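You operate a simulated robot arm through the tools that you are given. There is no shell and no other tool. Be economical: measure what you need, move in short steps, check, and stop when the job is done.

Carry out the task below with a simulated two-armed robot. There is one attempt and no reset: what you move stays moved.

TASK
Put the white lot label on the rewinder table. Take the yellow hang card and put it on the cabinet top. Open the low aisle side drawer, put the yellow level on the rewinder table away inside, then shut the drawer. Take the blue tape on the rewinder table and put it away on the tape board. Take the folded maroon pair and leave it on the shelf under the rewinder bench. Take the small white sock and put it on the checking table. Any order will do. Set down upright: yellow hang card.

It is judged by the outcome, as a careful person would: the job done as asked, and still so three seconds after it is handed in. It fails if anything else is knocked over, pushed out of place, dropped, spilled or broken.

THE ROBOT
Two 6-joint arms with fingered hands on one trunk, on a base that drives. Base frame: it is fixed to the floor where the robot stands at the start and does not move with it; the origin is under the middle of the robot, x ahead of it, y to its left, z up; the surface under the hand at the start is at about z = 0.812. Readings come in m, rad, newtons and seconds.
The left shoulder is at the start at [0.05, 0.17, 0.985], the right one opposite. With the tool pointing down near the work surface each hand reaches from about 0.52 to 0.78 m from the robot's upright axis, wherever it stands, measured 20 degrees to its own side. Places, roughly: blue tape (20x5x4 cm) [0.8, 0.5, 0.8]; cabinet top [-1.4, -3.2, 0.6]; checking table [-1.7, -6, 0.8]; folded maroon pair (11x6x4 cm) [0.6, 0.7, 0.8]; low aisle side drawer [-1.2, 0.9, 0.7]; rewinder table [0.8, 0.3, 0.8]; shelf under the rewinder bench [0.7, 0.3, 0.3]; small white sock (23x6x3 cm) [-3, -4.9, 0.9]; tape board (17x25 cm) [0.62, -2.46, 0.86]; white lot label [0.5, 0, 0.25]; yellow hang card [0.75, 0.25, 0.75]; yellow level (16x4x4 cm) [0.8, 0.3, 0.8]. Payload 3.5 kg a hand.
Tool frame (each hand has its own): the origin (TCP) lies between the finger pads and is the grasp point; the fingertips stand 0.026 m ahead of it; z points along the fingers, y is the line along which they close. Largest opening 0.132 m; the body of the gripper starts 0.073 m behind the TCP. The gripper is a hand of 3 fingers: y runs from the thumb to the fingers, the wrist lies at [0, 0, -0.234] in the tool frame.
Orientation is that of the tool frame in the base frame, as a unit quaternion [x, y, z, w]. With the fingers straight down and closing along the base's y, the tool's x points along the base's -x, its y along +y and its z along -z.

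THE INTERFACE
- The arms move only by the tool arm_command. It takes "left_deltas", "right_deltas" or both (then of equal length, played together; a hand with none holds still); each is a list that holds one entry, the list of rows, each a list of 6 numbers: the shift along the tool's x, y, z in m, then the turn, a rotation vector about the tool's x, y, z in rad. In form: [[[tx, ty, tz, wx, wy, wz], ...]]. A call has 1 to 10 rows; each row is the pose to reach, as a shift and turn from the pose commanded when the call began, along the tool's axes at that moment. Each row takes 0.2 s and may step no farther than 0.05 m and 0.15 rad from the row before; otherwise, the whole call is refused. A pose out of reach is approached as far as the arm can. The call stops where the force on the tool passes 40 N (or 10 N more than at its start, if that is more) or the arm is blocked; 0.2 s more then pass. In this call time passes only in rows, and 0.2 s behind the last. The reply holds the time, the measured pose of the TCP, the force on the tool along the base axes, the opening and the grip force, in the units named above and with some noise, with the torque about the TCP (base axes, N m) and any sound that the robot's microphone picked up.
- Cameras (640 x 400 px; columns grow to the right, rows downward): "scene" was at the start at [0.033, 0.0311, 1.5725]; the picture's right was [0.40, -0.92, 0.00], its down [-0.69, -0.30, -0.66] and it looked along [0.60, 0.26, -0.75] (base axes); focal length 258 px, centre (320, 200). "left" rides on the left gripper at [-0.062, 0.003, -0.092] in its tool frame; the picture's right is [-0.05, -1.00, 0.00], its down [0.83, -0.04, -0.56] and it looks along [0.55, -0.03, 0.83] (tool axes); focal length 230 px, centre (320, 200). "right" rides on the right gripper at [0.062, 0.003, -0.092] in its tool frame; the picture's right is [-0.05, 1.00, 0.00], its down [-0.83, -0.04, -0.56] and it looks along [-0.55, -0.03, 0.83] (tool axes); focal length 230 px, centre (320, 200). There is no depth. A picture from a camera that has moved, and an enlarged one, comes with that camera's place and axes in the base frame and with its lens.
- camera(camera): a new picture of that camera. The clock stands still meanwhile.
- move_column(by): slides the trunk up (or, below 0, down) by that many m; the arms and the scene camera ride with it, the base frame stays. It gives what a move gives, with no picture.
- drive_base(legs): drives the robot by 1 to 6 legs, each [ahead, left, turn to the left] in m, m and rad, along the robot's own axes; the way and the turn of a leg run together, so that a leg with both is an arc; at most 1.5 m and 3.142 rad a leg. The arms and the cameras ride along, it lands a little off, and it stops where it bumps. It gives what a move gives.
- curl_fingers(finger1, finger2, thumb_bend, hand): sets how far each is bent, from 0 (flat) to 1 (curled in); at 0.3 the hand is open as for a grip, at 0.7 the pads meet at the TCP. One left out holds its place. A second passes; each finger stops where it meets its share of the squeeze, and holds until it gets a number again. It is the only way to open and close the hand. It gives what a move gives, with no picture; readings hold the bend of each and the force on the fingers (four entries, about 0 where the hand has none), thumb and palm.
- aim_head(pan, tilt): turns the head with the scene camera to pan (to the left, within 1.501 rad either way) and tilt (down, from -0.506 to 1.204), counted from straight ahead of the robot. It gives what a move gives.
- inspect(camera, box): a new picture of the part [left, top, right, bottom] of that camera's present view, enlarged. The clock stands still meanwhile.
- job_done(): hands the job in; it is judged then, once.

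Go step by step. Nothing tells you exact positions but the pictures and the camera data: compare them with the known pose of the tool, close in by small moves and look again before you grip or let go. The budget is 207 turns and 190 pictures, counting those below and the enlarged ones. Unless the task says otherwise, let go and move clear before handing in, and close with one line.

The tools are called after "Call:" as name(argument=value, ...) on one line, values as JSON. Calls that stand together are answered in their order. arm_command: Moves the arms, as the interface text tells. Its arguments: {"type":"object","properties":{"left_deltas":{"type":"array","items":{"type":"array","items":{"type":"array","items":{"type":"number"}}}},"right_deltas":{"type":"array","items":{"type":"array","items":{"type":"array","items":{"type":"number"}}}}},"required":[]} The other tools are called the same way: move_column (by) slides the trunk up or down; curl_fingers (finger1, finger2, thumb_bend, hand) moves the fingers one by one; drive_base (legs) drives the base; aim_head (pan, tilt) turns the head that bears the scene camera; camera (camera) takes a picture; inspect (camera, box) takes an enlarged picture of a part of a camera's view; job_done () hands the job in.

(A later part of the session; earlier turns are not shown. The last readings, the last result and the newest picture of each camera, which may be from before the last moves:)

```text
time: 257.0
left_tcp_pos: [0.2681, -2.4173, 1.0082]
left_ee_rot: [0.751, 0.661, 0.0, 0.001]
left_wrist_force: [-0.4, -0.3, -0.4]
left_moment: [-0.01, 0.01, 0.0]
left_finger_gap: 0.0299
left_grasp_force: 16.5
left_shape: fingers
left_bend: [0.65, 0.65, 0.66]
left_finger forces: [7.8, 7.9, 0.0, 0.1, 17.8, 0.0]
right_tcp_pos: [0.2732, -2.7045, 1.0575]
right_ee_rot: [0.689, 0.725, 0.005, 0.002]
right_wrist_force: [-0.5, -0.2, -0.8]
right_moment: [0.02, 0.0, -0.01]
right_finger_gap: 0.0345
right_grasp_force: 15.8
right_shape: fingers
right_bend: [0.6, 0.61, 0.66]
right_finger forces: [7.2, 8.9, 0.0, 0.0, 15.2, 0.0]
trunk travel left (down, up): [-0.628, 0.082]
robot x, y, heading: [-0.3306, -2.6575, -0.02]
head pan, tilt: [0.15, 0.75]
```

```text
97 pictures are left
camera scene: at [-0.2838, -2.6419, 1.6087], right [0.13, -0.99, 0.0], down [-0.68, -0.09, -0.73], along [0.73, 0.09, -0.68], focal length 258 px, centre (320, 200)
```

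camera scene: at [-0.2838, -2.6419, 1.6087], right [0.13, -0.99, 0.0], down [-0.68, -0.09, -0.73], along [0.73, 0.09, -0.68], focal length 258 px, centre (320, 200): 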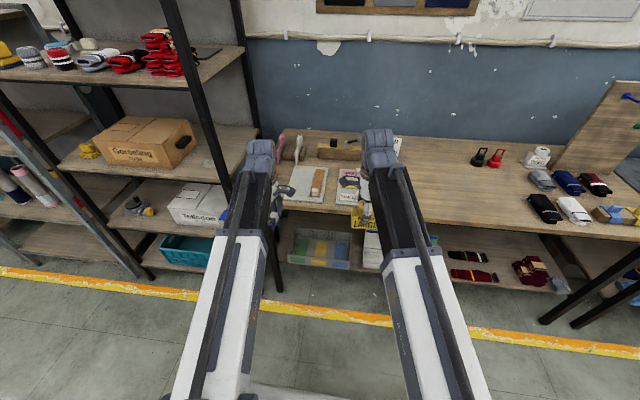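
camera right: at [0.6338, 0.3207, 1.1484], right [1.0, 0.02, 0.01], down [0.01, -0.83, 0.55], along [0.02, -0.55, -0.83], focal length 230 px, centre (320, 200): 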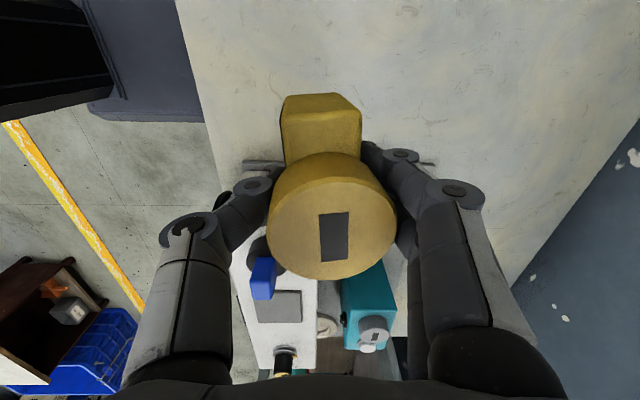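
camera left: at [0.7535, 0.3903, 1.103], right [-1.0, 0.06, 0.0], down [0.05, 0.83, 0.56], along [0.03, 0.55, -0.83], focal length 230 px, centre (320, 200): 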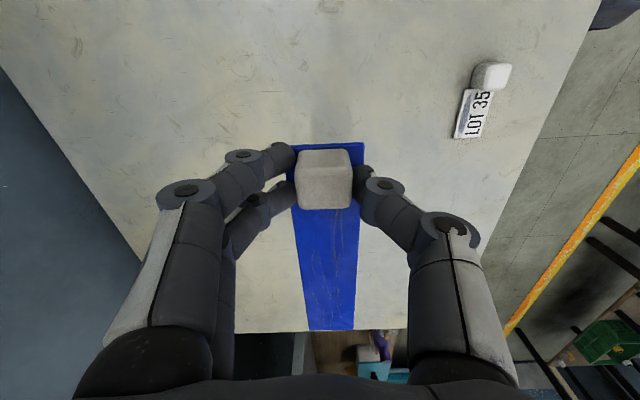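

I see flat white boards on the bench ahead. Zooming in.

Call:
inspect(camera="scene", box=[250, 120, 430, 230])

Call:
camera(camera="left")

```text
3.56 times, centred on (340, 175) of scene
camera zoom: at [-0.2838, -2.6419, 1.6087], right [0.13, -0.99, 0.0], down [-0.68, -0.09, -0.73], along [0.73, 0.09, -0.68], focal length 916 px, centre (249, 289)
```

zoom: 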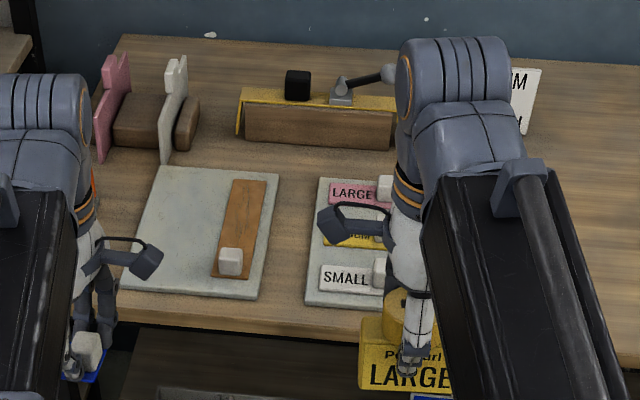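

```text
95 pictures are left
camera left: at [0.2622, -2.4777, 1.102], right [-1.0, 0.08, 0.0], down [0.06, 0.83, 0.56], along [0.04, 0.55, -0.83], focal length 230 px, centre (320, 200)
```

left: 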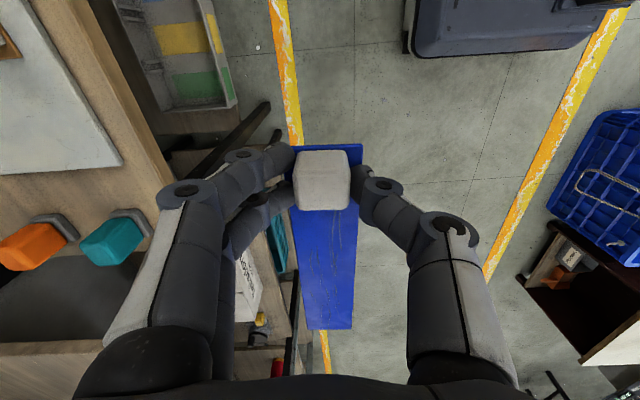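

The tape board is the left white one: x ≈ 0.495–0.755, y ≈ -2.556…-2.388, with the brown tape lying along x on its right half and the left half free. I'll try to yaw the tape 90° so its cube points toward me.

Call:
arm_command(left_deltas=[[[0, 0, 0, 0, 0, 0.15], [0, 0, 0, 0, 0, 0.3], [0, 0, 0, 0, 0, 0.45], [0, 0, 0, 0, 0, 0.6], [0, 0, 0, 0, 0, 0.75], [0, 0, 0, 0, 0, 0.9], [0, 0, 0, 0, 0, 1.05], [0, 0, 0, 0, 0, 1.2], [0, 0, 0, 0, 0, 1.35], [0, 0, 0, 0, 0, 1.44]]])

Call:
camera(camera="scene")

```text
time: 259.2
left_tcp_pos: [0.2681, -2.4167, 1.0088]
left_ee_rot: [1.0, -0.002, 0.0, 0.0]
left_wrist_force: [0.4, 0.2, -1.4]
left_moment: [0.0, 0.03, -0.01]
left_finger_gap: 0.0298
left_grasp_force: 16.4
left_shape: fingers
left_bend: [0.65, 0.65, 0.66]
left_finger forces: [7.5, 8.0, 0.1, 0.1, 17.7, 0.0]
right_tcp_pos: [0.272, -2.7043, 1.0566]
right_ee_rot: [0.689, 0.724, 0.005, 0.003]
right_wrist_force: [-0.2, -1.0, -1.8]
right_moment: [0.0, -0.02, 0.0]
right_finger_gap: 0.0345
right_grasp_force: 15.4
right_shape: fingers
right_bend: [0.6, 0.61, 0.66]
right_finger forces: [7.2, 8.9, 0.1, 0.0, 15.3, 0.0]
trunk travel left (down, up): [-0.628, 0.082]
robot x, y, heading: [-0.3262, -2.6583, -0.022]
head pan, tilt: [0.15, 0.75]
```

```text
94 pictures are left
camera scene: at [-0.2838, -2.6418, 1.6087], right [0.13, -0.99, 0.0], down [-0.68, -0.09, -0.73], along [0.73, 0.1, -0.68], focal length 258 px, centre (320, 200)
```

scene: 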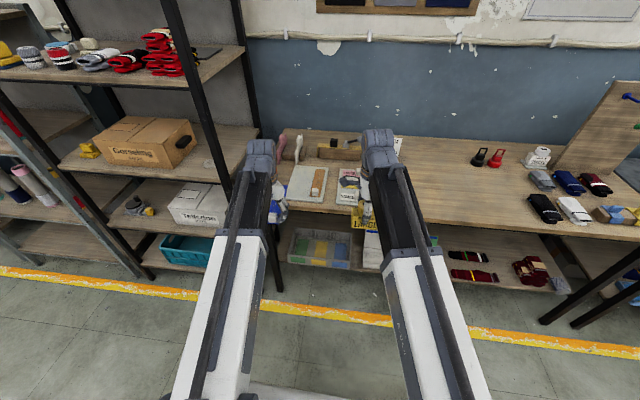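

The wrist turned fully: the tape now points away from me. Driving forward over the board.

Call:
drive_base(legs=[[0.28, -0.03, 0.02]])

Call:
camera(camera="left")

Call:
inspect(camera="scene", box=[180, 100, 380, 230])

```text
time: 261.1
left_tcp_pos: [0.5433, -2.4371, 1.009]
left_ee_rot: [1.0, 0.011, -0.002, 0.0]
left_wrist_force: [0.9, -0.1, -1.4]
left_moment: [-0.02, 0.02, 0.02]
left_finger_gap: 0.0296
left_grasp_force: 16.6
left_shape: fingers
left_bend: [0.65, 0.65, 0.66]
left_finger forces: [7.4, 7.9, 0.0, 0.0, 17.7, 0.0]
right_tcp_pos: [0.5528, -2.7269, 1.0562]
right_ee_rot: [0.682, 0.731, 0.006, 0.001]
right_wrist_force: [-1.2, 0.6, -1.5]
right_moment: [-0.02, 0.03, 0.01]
right_finger_gap: 0.0346
right_grasp_force: 15.3
right_shape: fingers
right_bend: [0.6, 0.61, 0.66]
right_finger forces: [7.2, 8.9, 0.0, 0.0, 15.1, 0.1]
trunk travel left (down, up): [-0.628, 0.082]
robot x, y, heading: [-0.0512, -2.6833, -0.001]
head pan, tilt: [0.15, 0.75]
```

```text
93 pictures are left
camera left: at [0.48, -2.4422, 1.1019], right [-0.07, 1.0, 0.0], down [0.83, 0.06, 0.55], along [0.55, 0.04, -0.83], focal length 230 px, centre (320, 200)
```

left: 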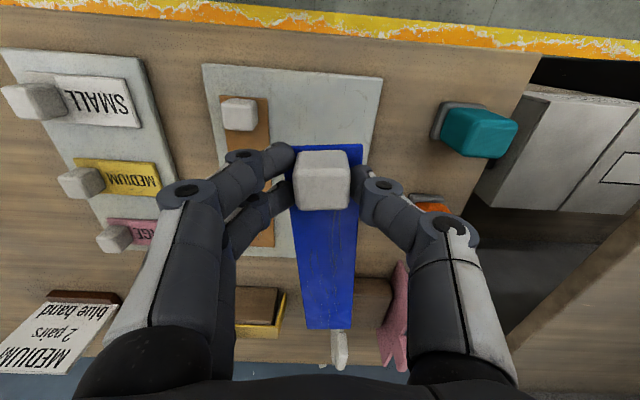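

```text
3.08 times, centred on (280, 165) of scene
camera zoom: at [-0.0047, -2.674, 1.6087], right [0.15, -0.99, 0.0], down [-0.67, -0.1, -0.73], along [0.72, 0.11, -0.68], focal length 793 px, centre (443, 308)
```

zoom: 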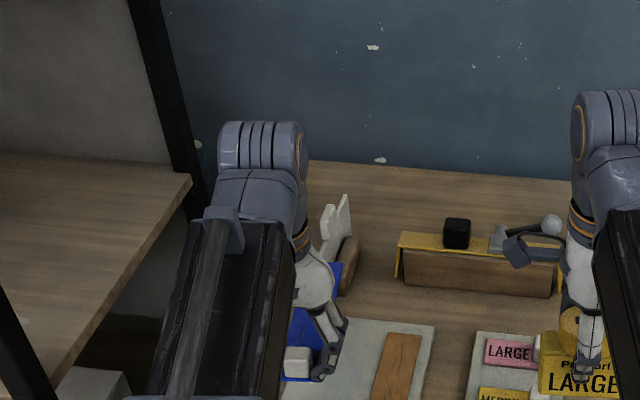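

The tape hovers right above the free strip (y ≈ -2.437). Nudging forward 12 mm and lowering.

Call:
arm_command(left_deltas=[[[0.012, 0, 0.03, 0, 0, 0], [0.012, 0, 0.06, 0, 0, 0], [0.012, 0, 0.085, 0, 0, 0]]])

Call:
camera(camera="left")

```text
time: 261.9
left_tcp_pos: [0.5542, -2.4375, 0.9237]
left_ee_rot: [1.0, 0.011, 0.0, 0.0]
left_wrist_force: [0.3, -0.3, -0.3]
left_moment: [0.02, -0.03, 0.0]
left_finger_gap: 0.0297
left_grasp_force: 16.5
left_shape: fingers
left_bend: [0.65, 0.65, 0.66]
left_finger forces: [7.3, 7.9, 0.0, 0.0, 18.1, 0.1]
right_tcp_pos: [0.5507, -2.7273, 1.0573]
right_ee_rot: [0.682, 0.732, 0.005, 0.002]
right_wrist_force: [0.3, -0.2, -0.5]
right_moment: [0.04, -0.01, 0.0]
right_finger_gap: 0.0342
right_grasp_force: 15.6
right_shape: fingers
right_bend: [0.6, 0.61, 0.66]
right_finger forces: [7.1, 8.9, 0.0, 0.1, 15.2, 0.0]
trunk travel left (down, up): [-0.628, 0.082]
robot x, y, heading: [-0.0515, -2.6854, -0.003]
head pan, tilt: [0.15, 0.75]
```

```text
91 pictures are left
camera left: at [0.492, -2.4418, 1.0168], right [-0.07, 1.0, 0.0], down [0.83, 0.06, 0.55], along [0.55, 0.04, -0.83], focal length 230 px, centre (320, 200)
```

left: 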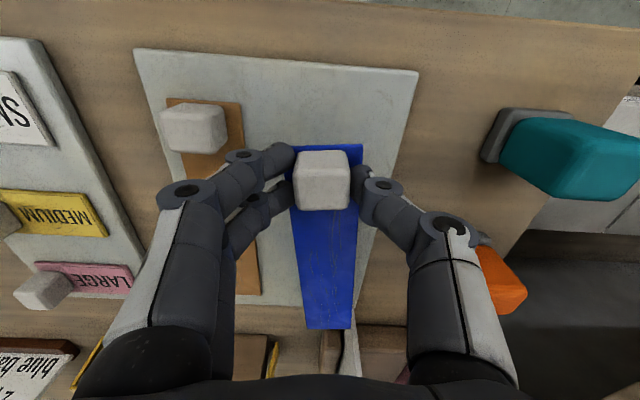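

Call:
arm_command(left_deltas=[[[0, 0, 0.008, 0, 0, 0], [0, 0, 0.015, 0, 0, 0], [0, 0, 0.02, 0, 0, 0], [0, 0, 0.024, 0, 0, 0]]])

```text
time: 262.9
left_tcp_pos: [0.5549, -2.4373, 0.8998]
left_ee_rot: [1.0, 0.011, 0.0, 0.0]
left_wrist_force: [-0.4, 0.3, 0.0]
left_moment: [0.04, 0.05, 0.03]
left_finger_gap: 0.0299
left_grasp_force: 16.7
left_shape: fingers
left_bend: [0.65, 0.65, 0.66]
left_finger forces: [7.3, 7.9, 0.0, 0.1, 18.2, 0.0]
right_tcp_pos: [0.5525, -2.7267, 1.0574]
right_ee_rot: [0.682, 0.731, 0.005, 0.002]
right_wrist_force: [-1.1, -0.2, -0.6]
right_moment: [0.04, 0.03, 0.01]
right_finger_gap: 0.0343
right_grasp_force: 15.6
right_shape: fingers
right_bend: [0.6, 0.61, 0.66]
right_finger forces: [7.1, 8.9, 0.0, 0.0, 15.2, 0.0]
trunk travel left (down, up): [-0.628, 0.082]
robot x, y, heading: [-0.0486, -2.6878, -0.001]
head pan, tilt: [0.15, 0.75]
```

Call:
arm_command(left_deltas=[[[0, 0, 0.003, 0, 0, 0], [0, 0, 0.006, 0, 0, 0], [0, 0, 0.009, 0, 0, 0]]])

```text
time: 263.8
left_tcp_pos: [0.5538, -2.4378, 0.8923]
left_ee_rot: [1.0, 0.011, 0.0, 0.0]
left_wrist_force: [1.3, 1.0, 7.6]
left_moment: [-0.18, -0.01, 0.01]
left_finger_gap: 0.0298
left_grasp_force: 18.6
left_shape: fingers
left_bend: [0.65, 0.65, 0.66]
left_finger forces: [7.7, 10.5, 0.1, 0.0, 18.6, 0.0]
right_tcp_pos: [0.552, -2.7265, 1.0576]
right_ee_rot: [0.682, 0.731, 0.004, 0.002]
right_wrist_force: [-1.2, 0.3, -0.6]
right_moment: [0.01, 0.03, 0.0]
right_finger_gap: 0.0347
right_grasp_force: 15.3
right_shape: fingers
right_bend: [0.6, 0.61, 0.66]
right_finger forces: [7.2, 8.9, 0.0, 0.0, 15.3, 0.0]
trunk travel left (down, up): [-0.628, 0.082]
robot x, y, heading: [-0.0483, -2.6877, 0.001]
head pan, tilt: [0.15, 0.75]
```

Contact with the board. Opening slightly and rising.

Call:
curl_fingers(hand="left", finger1=0.53, finger2=0.53, thumb_bend=0.53)

Call:
arm_command(left_deltas=[[[0, 0, -0.03, 0, 0, 0], [0, 0, -0.07, 0, 0, 0], [0, 0, -0.115, 0, 0, 0], [0, 0, -0.15, 0, 0, 0]]])

Call:
camera(camera="left")

```text
time: 264.8
left_tcp_pos: [0.5537, -2.4361, 0.8924]
left_ee_rot: [1.0, 0.01, 0.0, -0.001]
left_wrist_force: [1.1, -0.1, 20.2]
left_moment: [0.08, -0.01, -0.02]
left_finger_gap: 0.0517
left_grasp_force: 9.9
left_shape: fingers
left_bend: [0.55, 0.55, 0.54]
left_finger forces: [4.8, 4.4, 0.1, 0.1, 10.9, 0.1]
right_tcp_pos: [0.5495, -2.7283, 1.0577]
right_ee_rot: [0.682, 0.731, 0.005, 0.003]
right_wrist_force: [-0.3, -0.3, -1.3]
right_moment: [-0.01, -0.01, 0.01]
right_finger_gap: 0.0347
right_grasp_force: 15.5
right_shape: fingers
right_bend: [0.6, 0.61, 0.66]
right_finger forces: [7.2, 8.8, 0.0, 0.0, 15.2, 0.0]
trunk travel left (down, up): [-0.628, 0.082]
robot x, y, heading: [-0.0522, -2.6877, -0.001]
head pan, tilt: [0.15, 0.75]
```

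```text
time: 265.8
left_tcp_pos: [0.5539, -2.4377, 1.0412]
left_ee_rot: [1.0, 0.011, -0.001, 0.0]
left_wrist_force: [-0.5, -0.1, -0.7]
left_moment: [-0.02, -0.02, 0.02]
left_finger_gap: 0.0567
left_grasp_force: 0.1
left_shape: fingers
left_bend: [0.53, 0.53, 0.53]
left_finger forces: [0.0, 0.0, 0.0, 0.1, 0.0, 0.0]
right_tcp_pos: [0.5518, -2.7275, 1.0567]
right_ee_rot: [0.682, 0.732, 0.005, 0.002]
right_wrist_force: [-0.5, 0.2, -0.9]
right_moment: [0.01, 0.01, 0.0]
right_finger_gap: 0.0344
right_grasp_force: 15.8
right_shape: fingers
right_bend: [0.6, 0.61, 0.66]
right_finger forces: [7.2, 8.9, 0.0, 0.1, 15.1, 0.1]
trunk travel left (down, up): [-0.628, 0.082]
robot x, y, heading: [-0.0504, -2.6887, 0.005]
head pan, tilt: [0.15, 0.75]
```

```text
90 pictures are left
camera left: at [0.4919, -2.4418, 1.1345], right [-0.07, 1.0, 0.0], down [0.83, 0.06, 0.55], along [0.55, 0.04, -0.83], focal length 230 px, centre (320, 200)
```

left: 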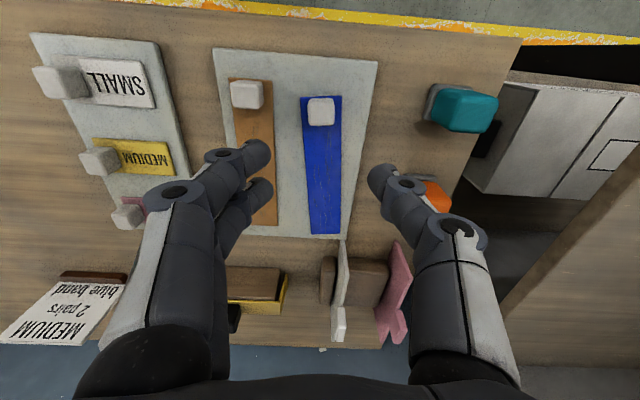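

Tape is neatly on the board. Backing off and turning around toward the cabinet with the card.

Call:
drive_base(legs=[[-0.3, 0, 0], [0, 0, -1.571], [0.45, 0, 0], [0, 0, -1.571]])

Call:
aim_head(pan=0.0, tilt=0.6)

Call:
camera(camera="scene")

```text
time: 277.8
left_tcp_pos: [-0.9533, -3.3813, 1.041]
left_ee_rot: [-0.007, 1.0, 0.0, 0.001]
left_wrist_force: [-0.5, 1.0, 0.1]
left_moment: [-0.01, 0.0, 0.0]
left_finger_gap: 0.0571
left_grasp_force: 0.0
left_shape: fingers
left_bend: [0.53, 0.53, 0.53]
left_finger forces: [0.0, 0.0, 0.0, 0.1, 0.0, 0.0]
right_tcp_pos: [-0.9476, -3.0916, 1.0563]
right_ee_rot: [0.729, -0.684, -0.002, 0.005]
right_wrist_force: [-0.5, -0.1, -0.5]
right_moment: [-0.02, -0.01, 0.0]
right_finger_gap: 0.0341
right_grasp_force: 14.3
right_shape: fingers
right_bend: [0.6, 0.61, 0.66]
right_finger forces: [6.7, 8.3, 0.0, 0.0, 14.1, 0.0]
trunk travel left (down, up): [-0.628, 0.082]
robot x, y, heading: [-0.3468, -3.1349, 3.134]
head pan, tilt: [0.15, 0.75]
```

```text
time: 278.5
left_tcp_pos: [-0.9533, -3.3814, 1.042]
left_ee_rot: [-0.007, 1.0, 0.0, 0.0]
left_wrist_force: [0.1, -0.1, 0.6]
left_moment: [-0.02, 0.01, 0.0]
left_finger_gap: 0.0572
left_grasp_force: 0.0
left_shape: fingers
left_bend: [0.53, 0.53, 0.53]
left_finger forces: [0.0, 0.0, 0.1, 0.0, 0.0, 0.0]
right_tcp_pos: [-0.9487, -3.092, 1.0565]
right_ee_rot: [0.729, -0.684, -0.003, 0.005]
right_wrist_force: [0.2, -0.1, -0.7]
right_moment: [0.0, 0.0, -0.05]
right_finger_gap: 0.034
right_grasp_force: 15.0
right_shape: fingers
right_bend: [0.6, 0.61, 0.66]
right_finger forces: [6.7, 8.2, 0.1, 0.1, 14.1, 0.0]
trunk travel left (down, up): [-0.628, 0.082]
robot x, y, heading: [-0.3466, -3.1373, 3.131]
head pan, tilt: [0.0, 0.6]
```

```text
89 pictures are left
camera scene: at [-0.3949, -3.1366, 1.6215], right [0.01, 1.0, 0.0], down [0.57, 0.0, -0.82], along [-0.82, 0.01, -0.57], focal length 258 px, centre (320, 200)
```

scene: 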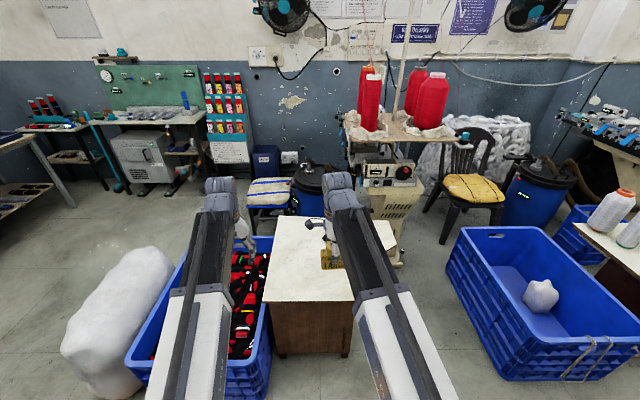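

Cabinet top spans about x -1.08…-1.66, y -3.37…-2.97. Lowering the trunk and approaching.

Call:
move_column(by=-0.28)

Call:
drive_base(legs=[[0.21, 0.03, 0]])

Call:
camera(camera="right")

Call:
camera(camera="scene")

```text
time: 281.3
left_tcp_pos: [-0.9529, -3.3822, 0.7624]
left_ee_rot: [-0.007, 1.0, 0.0, 0.0]
left_wrist_force: [-0.4, -0.1, 0.0]
left_moment: [0.03, 0.0, -0.02]
left_finger_gap: 0.0569
left_grasp_force: 0.1
left_shape: fingers
left_bend: [0.53, 0.53, 0.53]
left_finger forces: [0.1, 0.1, 0.1, 0.1, 0.0, 0.0]
right_tcp_pos: [-0.9479, -3.0928, 0.7763]
right_ee_rot: [0.729, -0.685, -0.003, 0.005]
right_wrist_force: [-0.4, -0.3, -0.9]
right_moment: [-0.02, 0.03, -0.01]
right_finger_gap: 0.0334
right_grasp_force: 14.7
right_shape: fingers
right_bend: [0.6, 0.61, 0.66]
right_finger forces: [6.8, 8.2, 0.0, 0.0, 14.2, 0.1]
trunk travel left (down, up): [-0.348, 0.362]
robot x, y, heading: [-0.3475, -3.1348, 3.134]
head pan, tilt: [0.0, 0.6]
```

```text
time: 282.9
left_tcp_pos: [-1.1598, -3.411, 0.7616]
left_ee_rot: [-0.007, 1.0, 0.0, 0.001]
left_wrist_force: [0.1, 0.0, -0.6]
left_moment: [0.0, 0.02, -0.01]
left_finger_gap: 0.0571
left_grasp_force: 0.0
left_shape: fingers
left_bend: [0.53, 0.53, 0.53]
left_finger forces: [0.0, 0.0, 0.0, 0.0, 0.0, 0.1]
right_tcp_pos: [-1.1549, -3.121, 0.7783]
right_ee_rot: [0.73, -0.684, -0.002, 0.005]
right_wrist_force: [0.7, -0.1, -0.3]
right_moment: [-0.02, -0.04, 0.0]
right_finger_gap: 0.0333
right_grasp_force: 14.4
right_shape: fingers
right_bend: [0.6, 0.61, 0.66]
right_finger forces: [6.9, 8.3, 0.0, 0.0, 14.4, 0.0]
trunk travel left (down, up): [-0.348, 0.362]
robot x, y, heading: [-0.5531, -3.165, 3.135]
head pan, tilt: [0.0, 0.6]
```

```text
88 pictures are left
camera right: at [-1.1548, -3.1825, 0.868], right [-1.0, -0.01, 0.01], down [0.0, 0.83, 0.55], along [-0.02, 0.55, -0.83], focal length 230 px, centre (320, 200)
```

right: 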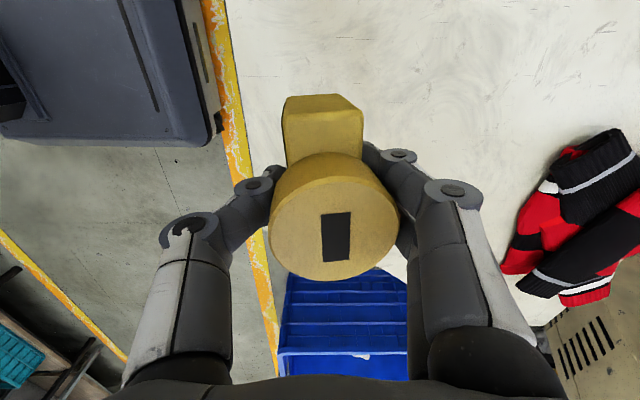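

```text
87 pictures are left
camera scene: at [-0.602, -3.1653, 1.3416], right [0.01, 1.0, 0.0], down [0.56, 0.0, -0.83], along [-0.83, 0.01, -0.56], focal length 258 px, centre (320, 200)
```

scene: 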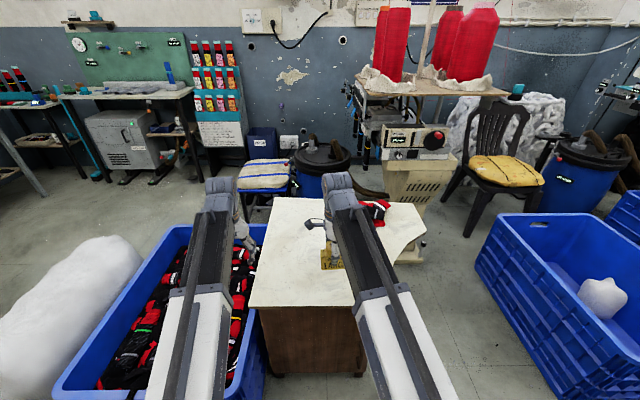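

The edge is at x ≈ -1.08 and the red/black socks sit beyond x ≈ -1.4. I'll set the card at about (-1.245, -3.12).

Call:
arm_command(right_deltas=[[[0, 0.045, 0, 0, 0, 0], [0, 0.09, 0, 0, 0, 0], [0, 0.09, 0.04, 0, 0, 0], [0, 0.09, 0.08, 0, 0, 0], [0, 0.09, 0.098, 0, 0, 0]]])

Call:
camera(camera="right")

```text
time: 284.1
left_tcp_pos: [-1.1601, -3.4118, 0.7621]
left_ee_rot: [-0.007, 1.0, 0.0, 0.001]
left_wrist_force: [-0.2, 0.6, 0.0]
left_moment: [0.02, 0.01, -0.02]
left_finger_gap: 0.0573
left_grasp_force: 0.0
left_shape: fingers
left_bend: [0.53, 0.53, 0.53]
left_finger forces: [0.0, 0.1, 0.0, 0.0, 0.0, 0.0]
right_tcp_pos: [-1.2469, -3.128, 0.6826]
right_ee_rot: [0.729, -0.684, -0.004, 0.006]
right_wrist_force: [1.1, 1.6, 16.9]
right_moment: [-0.08, 0.16, 0.0]
right_finger_gap: 0.0334
right_grasp_force: 16.8
right_shape: fingers
right_bend: [0.61, 0.62, 0.66]
right_finger forces: [8.6, 7.5, 0.0, 0.1, 18.7, 0.0]
trunk travel left (down, up): [-0.348, 0.362]
robot x, y, heading: [-0.5578, -3.1679, 3.131]
head pan, tilt: [0.0, 0.6]
```

```text
86 pictures are left
camera right: at [-1.2448, -3.1885, 0.7739], right [-1.0, -0.01, 0.01], down [0.0, 0.83, 0.55], along [-0.02, 0.55, -0.83], focal length 230 px, centre (320, 200)
```

right: 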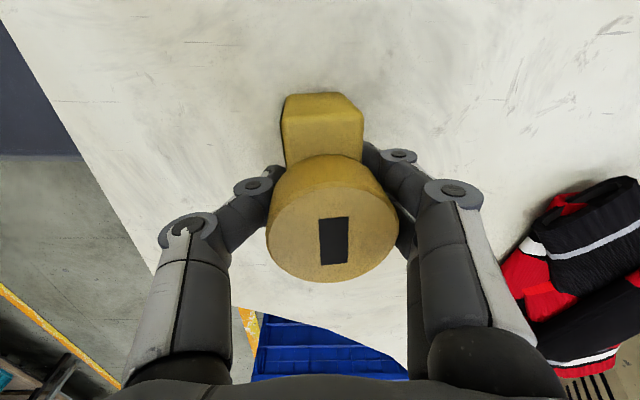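

Contact (17 N). Relieving slightly, opening wide enough to clear the cap, then rising.

Call:
arm_command(right_deltas=[[[0, 0, -0.003, 0, 0, 0]]])

Call:
curl_fingers(hand="right", finger1=0.36, finger2=0.36, thumb_bend=0.36)

Call:
camera(camera="right")

```text
time: 284.6
left_tcp_pos: [-1.159, -3.4113, 0.7616]
left_ee_rot: [-0.007, 1.0, 0.0, 0.0]
left_wrist_force: [-0.5, -0.8, 0.6]
left_moment: [0.01, 0.03, 0.0]
left_finger_gap: 0.0566
left_grasp_force: 0.0
left_shape: fingers
left_bend: [0.53, 0.53, 0.53]
left_finger forces: [0.1, 0.0, 0.0, 0.0, 0.0, 0.0]
right_tcp_pos: [-1.2452, -3.1279, 0.683]
right_ee_rot: [0.729, -0.684, -0.003, 0.006]
right_wrist_force: [-0.5, 0.6, 8.0]
right_moment: [-0.08, 0.19, 0.0]
right_finger_gap: 0.0333
right_grasp_force: 17.1
right_shape: fingers
right_bend: [0.61, 0.62, 0.66]
right_finger forces: [8.7, 9.0, 0.1, 0.0, 16.9, 0.0]
trunk travel left (down, up): [-0.348, 0.362]
robot x, y, heading: [-0.5544, -3.172, 3.137]
head pan, tilt: [0.0, 0.6]
```

```text
time: 285.6
left_tcp_pos: [-1.1607, -3.4121, 0.7611]
left_ee_rot: [-0.007, 1.0, -0.001, 0.0]
left_wrist_force: [-0.6, -0.8, 1.2]
left_moment: [0.0, 0.01, -0.01]
left_finger_gap: 0.057
left_grasp_force: 0.0
left_shape: fingers
left_bend: [0.53, 0.53, 0.53]
left_finger forces: [0.0, 0.1, 0.1, 0.0, 0.0, 0.1]
right_tcp_pos: [-1.2465, -3.127, 0.6832]
right_ee_rot: [0.73, -0.684, -0.003, 0.004]
right_wrist_force: [0.0, 0.3, 0.0]
right_moment: [0.06, 0.0, -0.01]
right_finger_gap: 0.1144
right_grasp_force: 0.0
right_shape: fingers
right_bend: [0.36, 0.36, 0.36]
right_finger forces: [0.0, 0.0, 0.0, 0.1, 0.0, 0.0]
trunk travel left (down, up): [-0.348, 0.362]
robot x, y, heading: [-0.5568, -3.1645, 3.132]
head pan, tilt: [0.0, 0.6]
```

```text
85 pictures are left
camera right: at [-1.2454, -3.1888, 0.7742], right [-1.0, -0.01, 0.01], down [0.0, 0.83, 0.55], along [-0.02, 0.55, -0.83], focal length 230 px, centre (320, 200)
```

right: 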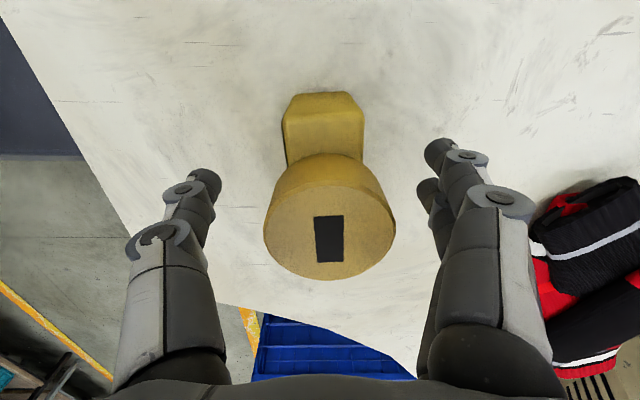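

The card stands upright. Rising, retracting and backing into the aisle.

Call:
arm_command(right_deltas=[[[0, 0, -0.045, 0, 0, 0], [0, 0, -0.09, 0, 0, 0], [0, 0, -0.135, 0, 0, 0], [0, -0.04, -0.15, 0, 0, 0], [0, -0.08, -0.15, 0, 0, 0]]])

Call:
move_column(by=0.28)

Call:
drive_base(legs=[[-0.25, 0, 0]])

Call:
camera(camera="scene")

Call:
aim_head(pan=0.9, tilt=0.35)

Call:
camera(camera="scene")

```text
time: 286.8
left_tcp_pos: [-1.1603, -3.4122, 0.7619]
left_ee_rot: [-0.008, 1.0, 0.0, 0.0]
left_wrist_force: [0.1, -0.2, 0.8]
left_moment: [-0.01, 0.02, -0.02]
left_finger_gap: 0.0573
left_grasp_force: 0.1
left_shape: fingers
left_bend: [0.53, 0.53, 0.53]
left_finger forces: [0.0, 0.0, 0.1, 0.1, 0.1, 0.0]
right_tcp_pos: [-1.1633, -3.122, 0.8327]
right_ee_rot: [0.729, -0.684, -0.002, 0.005]
right_wrist_force: [0.3, 0.0, 0.8]
right_moment: [0.0, -0.04, 0.0]
right_finger_gap: 0.1147
right_grasp_force: 0.0
right_shape: fingers
right_bend: [0.36, 0.36, 0.36]
right_finger forces: [0.0, 0.0, 0.0, 0.0, 0.1, 0.0]
trunk travel left (down, up): [-0.348, 0.362]
robot x, y, heading: [-0.5556, -3.1658, 3.137]
head pan, tilt: [0.0, 0.6]
```

```text
time: 289.6
left_tcp_pos: [-1.1605, -3.4117, 1.0407]
left_ee_rot: [-0.007, 1.0, 0.001, 0.0]
left_wrist_force: [0.3, 0.4, 0.4]
left_moment: [0.0, 0.03, 0.03]
left_finger_gap: 0.0573
left_grasp_force: 0.1
left_shape: fingers
left_bend: [0.53, 0.53, 0.53]
left_finger forces: [0.0, 0.0, 0.1, 0.0, 0.0, 0.0]
right_tcp_pos: [-1.165, -3.1214, 1.1136]
right_ee_rot: [0.73, -0.684, -0.003, 0.005]
right_wrist_force: [-0.2, -0.4, 0.5]
right_moment: [-0.02, 0.03, 0.0]
right_finger_gap: 0.1146
right_grasp_force: 0.1
right_shape: fingers
right_bend: [0.36, 0.36, 0.36]
right_finger forces: [0.0, 0.0, 0.0, 0.0, 0.0, 0.0]
trunk travel left (down, up): [-0.628, 0.082]
robot x, y, heading: [-0.5579, -3.1641, 3.134]
head pan, tilt: [0.0, 0.6]
```

```text
time: 291.4
left_tcp_pos: [-0.9076, -3.4125, 1.0417]
left_ee_rot: [-0.007, 1.0, 0.0, 0.0]
left_wrist_force: [0.6, -0.2, -0.1]
left_moment: [0.03, -0.04, -0.02]
left_finger_gap: 0.0571
left_grasp_force: 0.0
left_shape: fingers
left_bend: [0.53, 0.53, 0.53]
left_finger forces: [0.1, 0.1, 0.0, 0.0, 0.1, 0.1]
right_tcp_pos: [-0.9131, -3.1235, 1.113]
right_ee_rot: [0.729, -0.685, -0.003, 0.005]
right_wrist_force: [-0.4, 0.2, 0.1]
right_moment: [-0.02, 0.02, 0.0]
right_finger_gap: 0.1144
right_grasp_force: 0.1
right_shape: fingers
right_bend: [0.36, 0.36, 0.36]
right_finger forces: [0.0, 0.0, 0.1, 0.0, 0.1, 0.0]
trunk travel left (down, up): [-0.628, 0.082]
robot x, y, heading: [-0.3043, -3.1698, 3.132]
head pan, tilt: [0.0, 0.6]
```

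```text
84 pictures are left
camera scene: at [-0.3493, -3.1669, 1.6216], right [0.01, 1.0, 0.0], down [0.56, 0.0, -0.83], along [-0.83, 0.01, -0.56], focal length 258 px, centre (320, 200)
```

scene: 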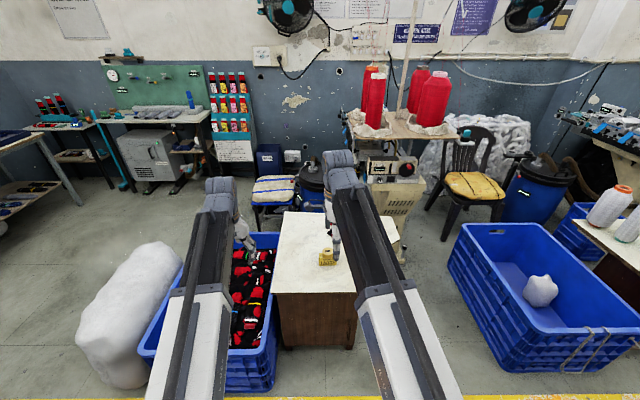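

```text
time: 292.6
left_tcp_pos: [-0.9084, -3.4131, 1.0412]
left_ee_rot: [-0.007, 1.0, 0.0, -0.001]
left_wrist_force: [0.7, 0.3, 0.0]
left_moment: [0.0, -0.01, 0.0]
left_finger_gap: 0.057
left_grasp_force: 0.1
left_shape: fingers
left_bend: [0.53, 0.53, 0.53]
left_finger forces: [0.0, 0.0, 0.0, 0.0, 0.0, 0.1]
right_tcp_pos: [-0.914, -3.1238, 1.1115]
right_ee_rot: [0.728, -0.685, -0.002, 0.006]
right_wrist_force: [0.7, -0.1, 0.5]
right_moment: [0.02, 0.01, -0.01]
right_finger_gap: 0.1144
right_grasp_force: 0.2
right_shape: fingers
right_bend: [0.36, 0.36, 0.36]
right_finger forces: [0.0, 0.1, 0.0, 0.0, 0.0, 0.0]
trunk travel left (down, up): [-0.628, 0.082]
robot x, y, heading: [-0.3044, -3.1655, 3.136]
head pan, tilt: [0.901, 0.351]
```

```text
83 pictures are left
camera scene: at [-0.3203, -3.2401, 1.6443], right [-0.78, 0.63, 0.0], down [0.22, 0.27, -0.94], along [-0.59, -0.73, -0.34], focal length 258 px, centre (320, 200)
```

scene: 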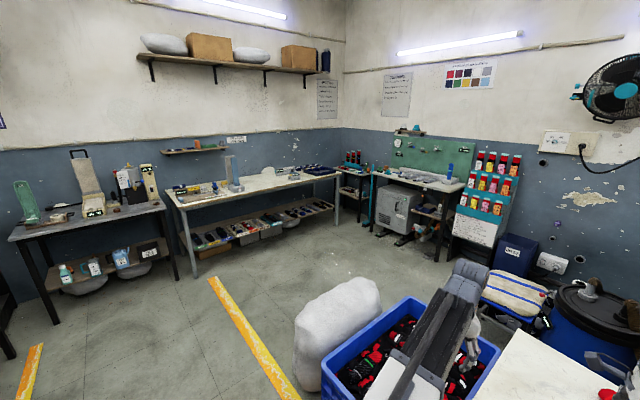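

Card stands on the cabinet. The checking table is along the back wall; the sock should be on the table below the green board. Zooming there.

Call:
inspect(camera="scene", box=[340, 130, 500, 250])

Call:
inspect(camera="scene", box=[150, 130, 350, 270])

```text
3.33 times, centred on (420, 190) of scene
camera zoom: at [-0.3203, -3.2401, 1.6443], right [-0.78, 0.63, 0.0], down [0.22, 0.27, -0.94], along [-0.59, -0.73, -0.34], focal length 859 px, centre (-13, 233)
```

zoom: 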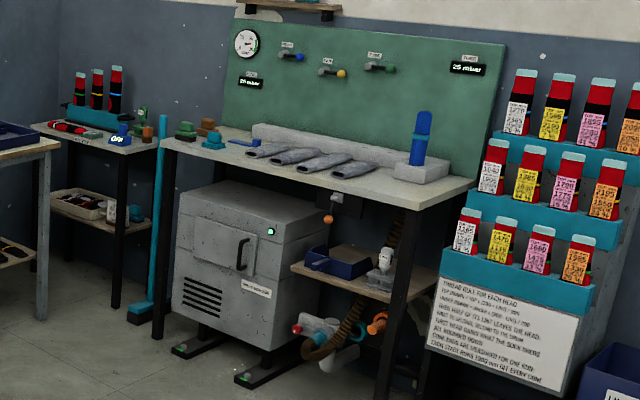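

```text
2.86 times, centred on (250, 200) of scene
camera zoom: at [-0.3203, -3.2401, 1.6443], right [-0.78, 0.63, 0.0], down [0.22, 0.27, -0.94], along [-0.59, -0.73, -0.34], focal length 736 px, centre (520, 200)
```

zoom: 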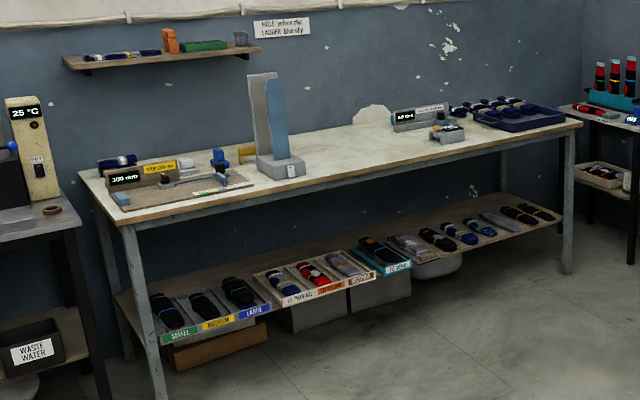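

The sock should be among the items on the green-board bench. Route: down the aisle to y ≈ -4.75, turn right, shift to y ≈ -4.9 (clear of the white sack), then forward.

Call:
drive_base(legs=[[0, 0, 1.571], [0.8, 0, 0], [0.78, 0, 0], [0, 0, -1.571], [0, 0.17, 0]])

Call:
aim_head(pan=0.0, tilt=0.45)

Call:
camera(camera="scene")

```text
time: 309.3
left_tcp_pos: [-0.9335, -5.1568, 1.0406]
left_ee_rot: [-0.008, 1.0, 0.0, 0.0]
left_wrist_force: [0.3, -0.1, -0.4]
left_moment: [0.03, 0.0, 0.0]
left_finger_gap: 0.0573
left_grasp_force: 0.0
left_shape: fingers
left_bend: [0.53, 0.53, 0.53]
left_finger forces: [0.1, 0.1, 0.0, 0.0, 0.0, 0.0]
right_tcp_pos: [-0.9404, -4.8674, 1.1119]
right_ee_rot: [0.729, -0.684, -0.003, 0.004]
right_wrist_force: [0.0, -0.4, -0.8]
right_moment: [0.04, 0.04, -0.01]
right_finger_gap: 0.1146
right_grasp_force: 0.0
right_shape: fingers
right_bend: [0.36, 0.36, 0.36]
right_finger forces: [0.1, 0.0, 0.0, 0.1, 0.1, 0.0]
trunk travel left (down, up): [-0.628, 0.082]
robot x, y, heading: [-0.332, -4.9118, 3.136]
head pan, tilt: [0.901, 0.351]
```

```text
time: 310.5
left_tcp_pos: [-0.9344, -5.1553, 1.0405]
left_ee_rot: [-0.008, 1.0, 0.0, 0.0]
left_wrist_force: [0.1, -0.5, -0.5]
left_moment: [0.03, 0.0, -0.01]
left_finger_gap: 0.0573
left_grasp_force: 0.1
left_shape: fingers
left_bend: [0.53, 0.53, 0.53]
left_finger forces: [0.1, 0.0, 0.1, 0.1, 0.1, 0.1]
right_tcp_pos: [-0.9397, -4.8673, 1.1116]
right_ee_rot: [0.729, -0.684, -0.003, 0.005]
right_wrist_force: [-0.7, 0.6, -0.2]
right_moment: [0.0, -0.01, 0.03]
right_finger_gap: 0.1145
right_grasp_force: 0.0
right_shape: fingers
right_bend: [0.36, 0.36, 0.36]
right_finger forces: [0.0, 0.0, 0.0, 0.0, 0.1, 0.0]
trunk travel left (down, up): [-0.628, 0.082]
robot x, y, heading: [-0.3275, -4.9116, 3.133]
head pan, tilt: [0.0, 0.45]
```

```text
80 pictures are left
camera scene: at [-0.3802, -4.91, 1.6351], right [0.01, 1.0, 0.0], down [0.44, 0.0, -0.9], along [-0.9, 0.0, -0.44], focal length 258 px, centre (320, 200)
```

scene: 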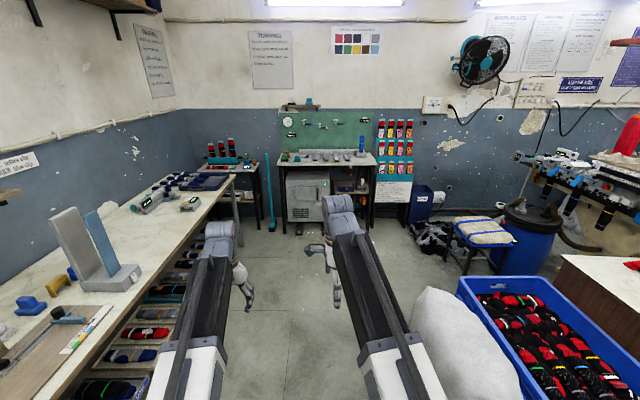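

Path is clear. Shifting slightly left and driving up to the green-board bench.

Call:
drive_base(legs=[[0, 0.05, 0.006], [1.4, 0, 0]])

Call:
camera(camera="scene")

Call:
inspect(camera="scene", box=[200, 130, 420, 260])

```text
time: 318.0
left_tcp_pos: [-2.3232, -5.2037, 1.0417]
left_ee_rot: [-0.008, 1.0, 0.0, 0.0]
left_wrist_force: [-0.7, -0.5, -0.2]
left_moment: [-0.02, -0.02, -0.01]
left_finger_gap: 0.0571
left_grasp_force: 0.0
left_shape: fingers
left_bend: [0.53, 0.53, 0.53]
left_finger forces: [0.0, 0.0, 0.0, 0.1, 0.1, 0.1]
right_tcp_pos: [-2.3286, -4.9144, 1.1119]
right_ee_rot: [0.73, -0.683, -0.003, 0.005]
right_wrist_force: [0.1, -0.2, 0.7]
right_moment: [0.0, 0.0, 0.03]
right_finger_gap: 0.1146
right_grasp_force: 0.0
right_shape: fingers
right_bend: [0.36, 0.36, 0.36]
right_finger forces: [0.1, 0.0, 0.0, 0.1, 0.0, 0.0]
trunk travel left (down, up): [-0.628, 0.082]
robot x, y, heading: [-1.7176, -4.9566, 3.144]
head pan, tilt: [0.0, 0.45]
```

```text
79 pictures are left
camera scene: at [-1.7689, -4.9571, 1.6351], right [0.0, 1.0, 0.0], down [0.44, 0.0, -0.9], along [-0.9, 0.0, -0.44], focal length 258 px, centre (320, 200)
```

scene: 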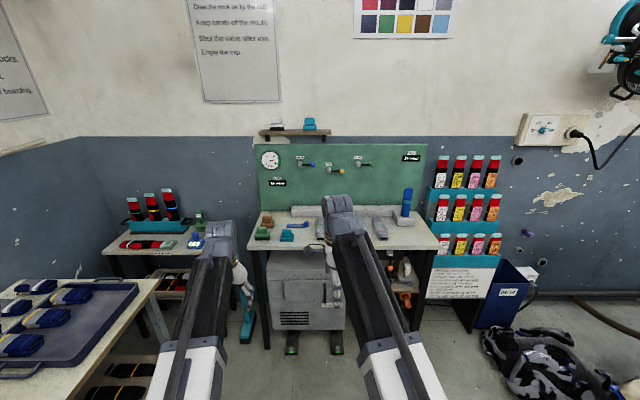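

```text
2.91 times, centred on (310, 195) of scene
camera zoom: at [-1.7689, -4.9571, 1.6351], right [0.0, 1.0, 0.0], down [0.44, 0.0, -0.9], along [-0.9, 0.0, -0.44], focal length 750 px, centre (349, 214)
```

zoom: 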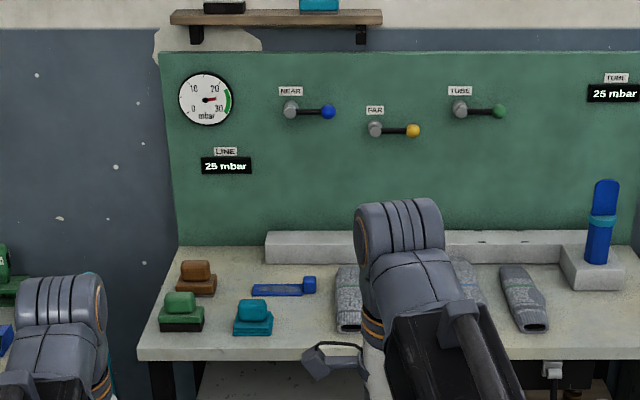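

I need an unobstructed look at the middle of the bench; using the right hand camera and moving closer.

Call:
drive_base(legs=[[0.35, 0, 0]])

Call:
camera(camera="right")

Call:
camera(camera="left")

Call:
aim_head(pan=0.0, tilt=0.75)

Call:
camera(camera="scene")

```text
time: 320.2
left_tcp_pos: [-2.6724, -5.202, 1.04]
left_ee_rot: [-0.008, 1.0, 0.0, 0.001]
left_wrist_force: [0.3, 0.4, 0.1]
left_moment: [0.01, -0.02, 0.0]
left_finger_gap: 0.0572
left_grasp_force: 0.1
left_shape: fingers
left_bend: [0.53, 0.53, 0.53]
left_finger forces: [0.0, 0.0, 0.1, 0.1, 0.0, 0.1]
right_tcp_pos: [-2.6772, -4.9126, 1.1119]
right_ee_rot: [0.73, -0.684, -0.003, 0.006]
right_wrist_force: [-0.5, -1.4, -0.4]
right_moment: [0.02, -0.03, -0.04]
right_finger_gap: 0.1144
right_grasp_force: 0.0
right_shape: fingers
right_bend: [0.36, 0.36, 0.36]
right_finger forces: [0.0, 0.0, 0.0, 0.0, 0.0, 0.0]
trunk travel left (down, up): [-0.628, 0.082]
robot x, y, heading: [-2.0684, -4.9572, 3.139]
head pan, tilt: [0.0, 0.45]
```

```text
77 pictures are left
camera right: at [-2.6757, -4.9728, 1.2029], right [-1.0, -0.01, 0.01], down [0.0, 0.83, 0.55], along [-0.02, 0.55, -0.83], focal length 230 px, centre (320, 200)
```

right: 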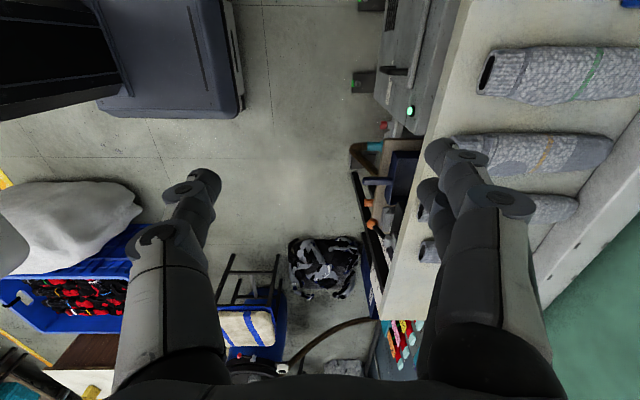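

```text
76 pictures are left
camera left: at [-2.6114, -5.1976, 1.1339], right [0.07, -1.0, 0.0], down [-0.83, -0.06, 0.55], along [-0.55, -0.04, -0.83], focal length 230 px, centre (320, 200)
```

left: 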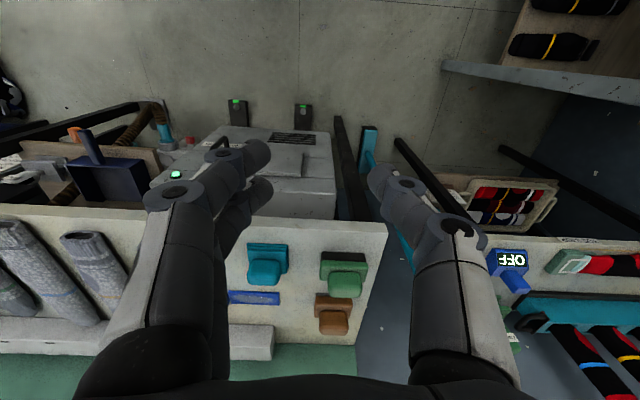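

```text
time: 321.0
left_tcp_pos: [-2.6707, -5.2012, 1.041]
left_ee_rot: [-0.008, 1.0, 0.001, 0.0]
left_wrist_force: [0.6, 0.6, 0.1]
left_moment: [-0.01, 0.01, -0.01]
left_finger_gap: 0.057
left_grasp_force: 0.1
left_shape: fingers
left_bend: [0.53, 0.53, 0.53]
left_finger forces: [0.1, 0.0, 0.0, 0.2, 0.0, 0.1]
right_tcp_pos: [-2.6761, -4.9116, 1.1122]
right_ee_rot: [0.73, -0.684, -0.002, 0.004]
right_wrist_force: [0.3, -0.8, -0.2]
right_moment: [-0.04, 0.03, 0.05]
right_finger_gap: 0.1145
right_grasp_force: 0.1
right_shape: fingers
right_bend: [0.36, 0.36, 0.36]
right_finger forces: [0.0, 0.0, 0.1, 0.0, 0.0, 0.1]
trunk travel left (down, up): [-0.628, 0.082]
robot x, y, heading: [-2.0662, -4.9533, 3.137]
head pan, tilt: [0.0, 0.75]
```

```text
75 pictures are left
camera scene: at [-2.1074, -4.9552, 1.6088], right [0.01, 1.0, 0.0], down [0.68, 0.0, -0.73], along [-0.73, 0.0, -0.68], focal length 258 px, centre (320, 200)
```

scene: 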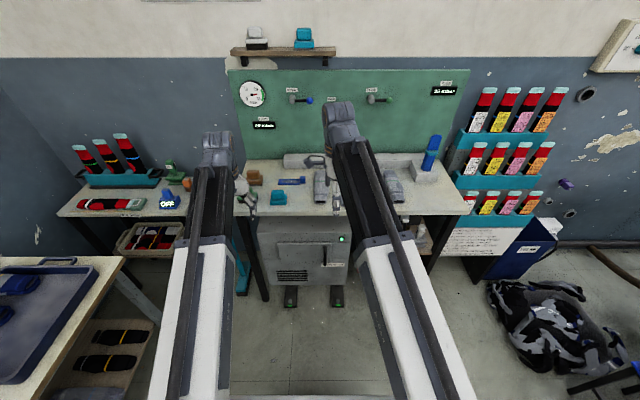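

There are four greyish-white knit socks with coloured bands; the trays code green = SMALL, yellow = MEDIUM, blue = LARGE. Looking at each closely.

Call:
inspect(camera="left", box=[0, 190, 160, 340])

Call:
inspect(camera="right", box=[410, 20, 640, 280])

Call:
inspect(camera="scene", box=[240, 140, 470, 220])

```text
2.67 times, centred on (80, 265) of left
camera zoom: at [-2.6108, -5.1976, 1.1342], right [0.07, -1.0, 0.0], down [-0.83, -0.06, 0.55], along [-0.55, -0.04, -0.83], focal length 614 px, centre (960, 27)
```

zoom: 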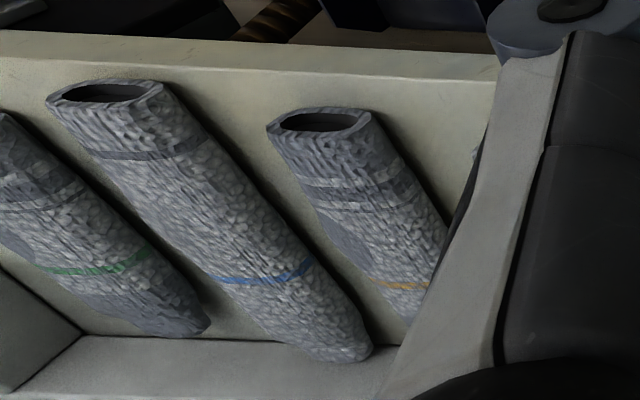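

```text
1.54 times, centred on (525, 150) of right
camera zoom: at [-2.6751, -4.9728, 1.2032], right [-1.0, -0.01, 0.01], down [0.0, 0.83, 0.55], along [-0.02, 0.55, -0.83], focal length 354 px, centre (5, 277)
```

zoom: 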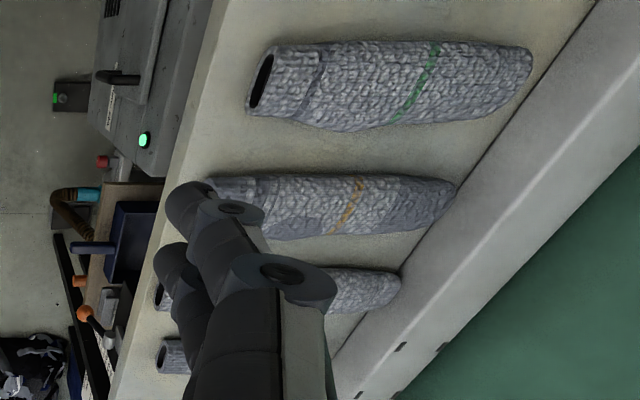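

```text
2.78 times, centred on (355, 180) of scene
camera zoom: at [-2.1074, -4.9552, 1.6088], right [0.01, 1.0, 0.0], down [0.68, 0.0, -0.73], along [-0.73, 0.0, -0.68], focal length 717 px, centre (223, 256)
```

zoom: 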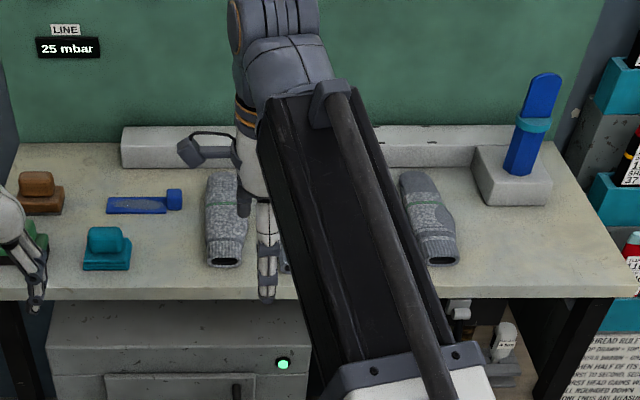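

Two green-banded socks exist (nearest at y ≈ -4.945 and the far one); the given spot fits the first. I'll move the right arm aside and compare them clearly.

Call:
arm_command(right_deltas=[[[-0.045, 0, 0, 0, 0, 0], [-0.09, 0, 0, 0, 0, 0], [-0.135, -0.02, 0, 0, 0, 0], [-0.175, -0.04, 0, 0, 0, 0], [-0.215, -0.06, 0, 0, 0, 0], [-0.255, -0.08, 0, 0, 0, 0], [-0.295, -0.1, 0, 0, 0, 0], [-0.33, -0.12, 0, 0, 0, 0]]])

Call:
inspect(camera="scene", box=[280, 140, 440, 220])

```text
time: 322.8
left_tcp_pos: [-2.6709, -5.202, 1.0411]
left_ee_rot: [-0.007, 1.0, 0.0, -0.001]
left_wrist_force: [-0.4, -0.3, 0.5]
left_moment: [0.03, 0.01, 0.03]
left_finger_gap: 0.0573
left_grasp_force: 0.1
left_shape: fingers
left_bend: [0.53, 0.53, 0.53]
left_finger forces: [0.0, 0.1, 0.0, 0.0, 0.1, 0.1]
right_tcp_pos: [-2.5765, -4.5741, 1.1095]
right_ee_rot: [0.73, -0.684, -0.003, 0.006]
right_wrist_force: [-0.1, 0.2, -0.4]
right_moment: [-0.02, 0.05, -0.02]
right_finger_gap: 0.1146
right_grasp_force: 0.0
right_shape: fingers
right_bend: [0.36, 0.36, 0.36]
right_finger forces: [0.0, 0.0, 0.0, 0.1, 0.0, 0.0]
trunk travel left (down, up): [-0.628, 0.082]
robot x, y, heading: [-2.0658, -4.955, 3.137]
head pan, tilt: [0.0, 0.75]
```

```text
4.00 times, centred on (360, 180) of scene
camera zoom: at [-2.1072, -4.9549, 1.6087], right [0.01, 1.0, 0.0], down [0.68, 0.0, -0.73], along [-0.73, 0.0, -0.68], focal length 1031 px, centre (160, 280)
```

zoom: 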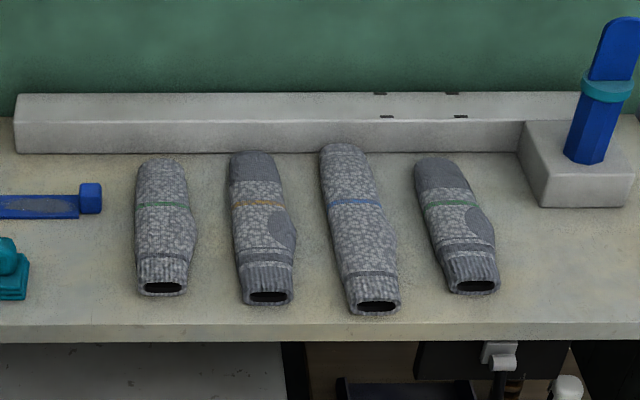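

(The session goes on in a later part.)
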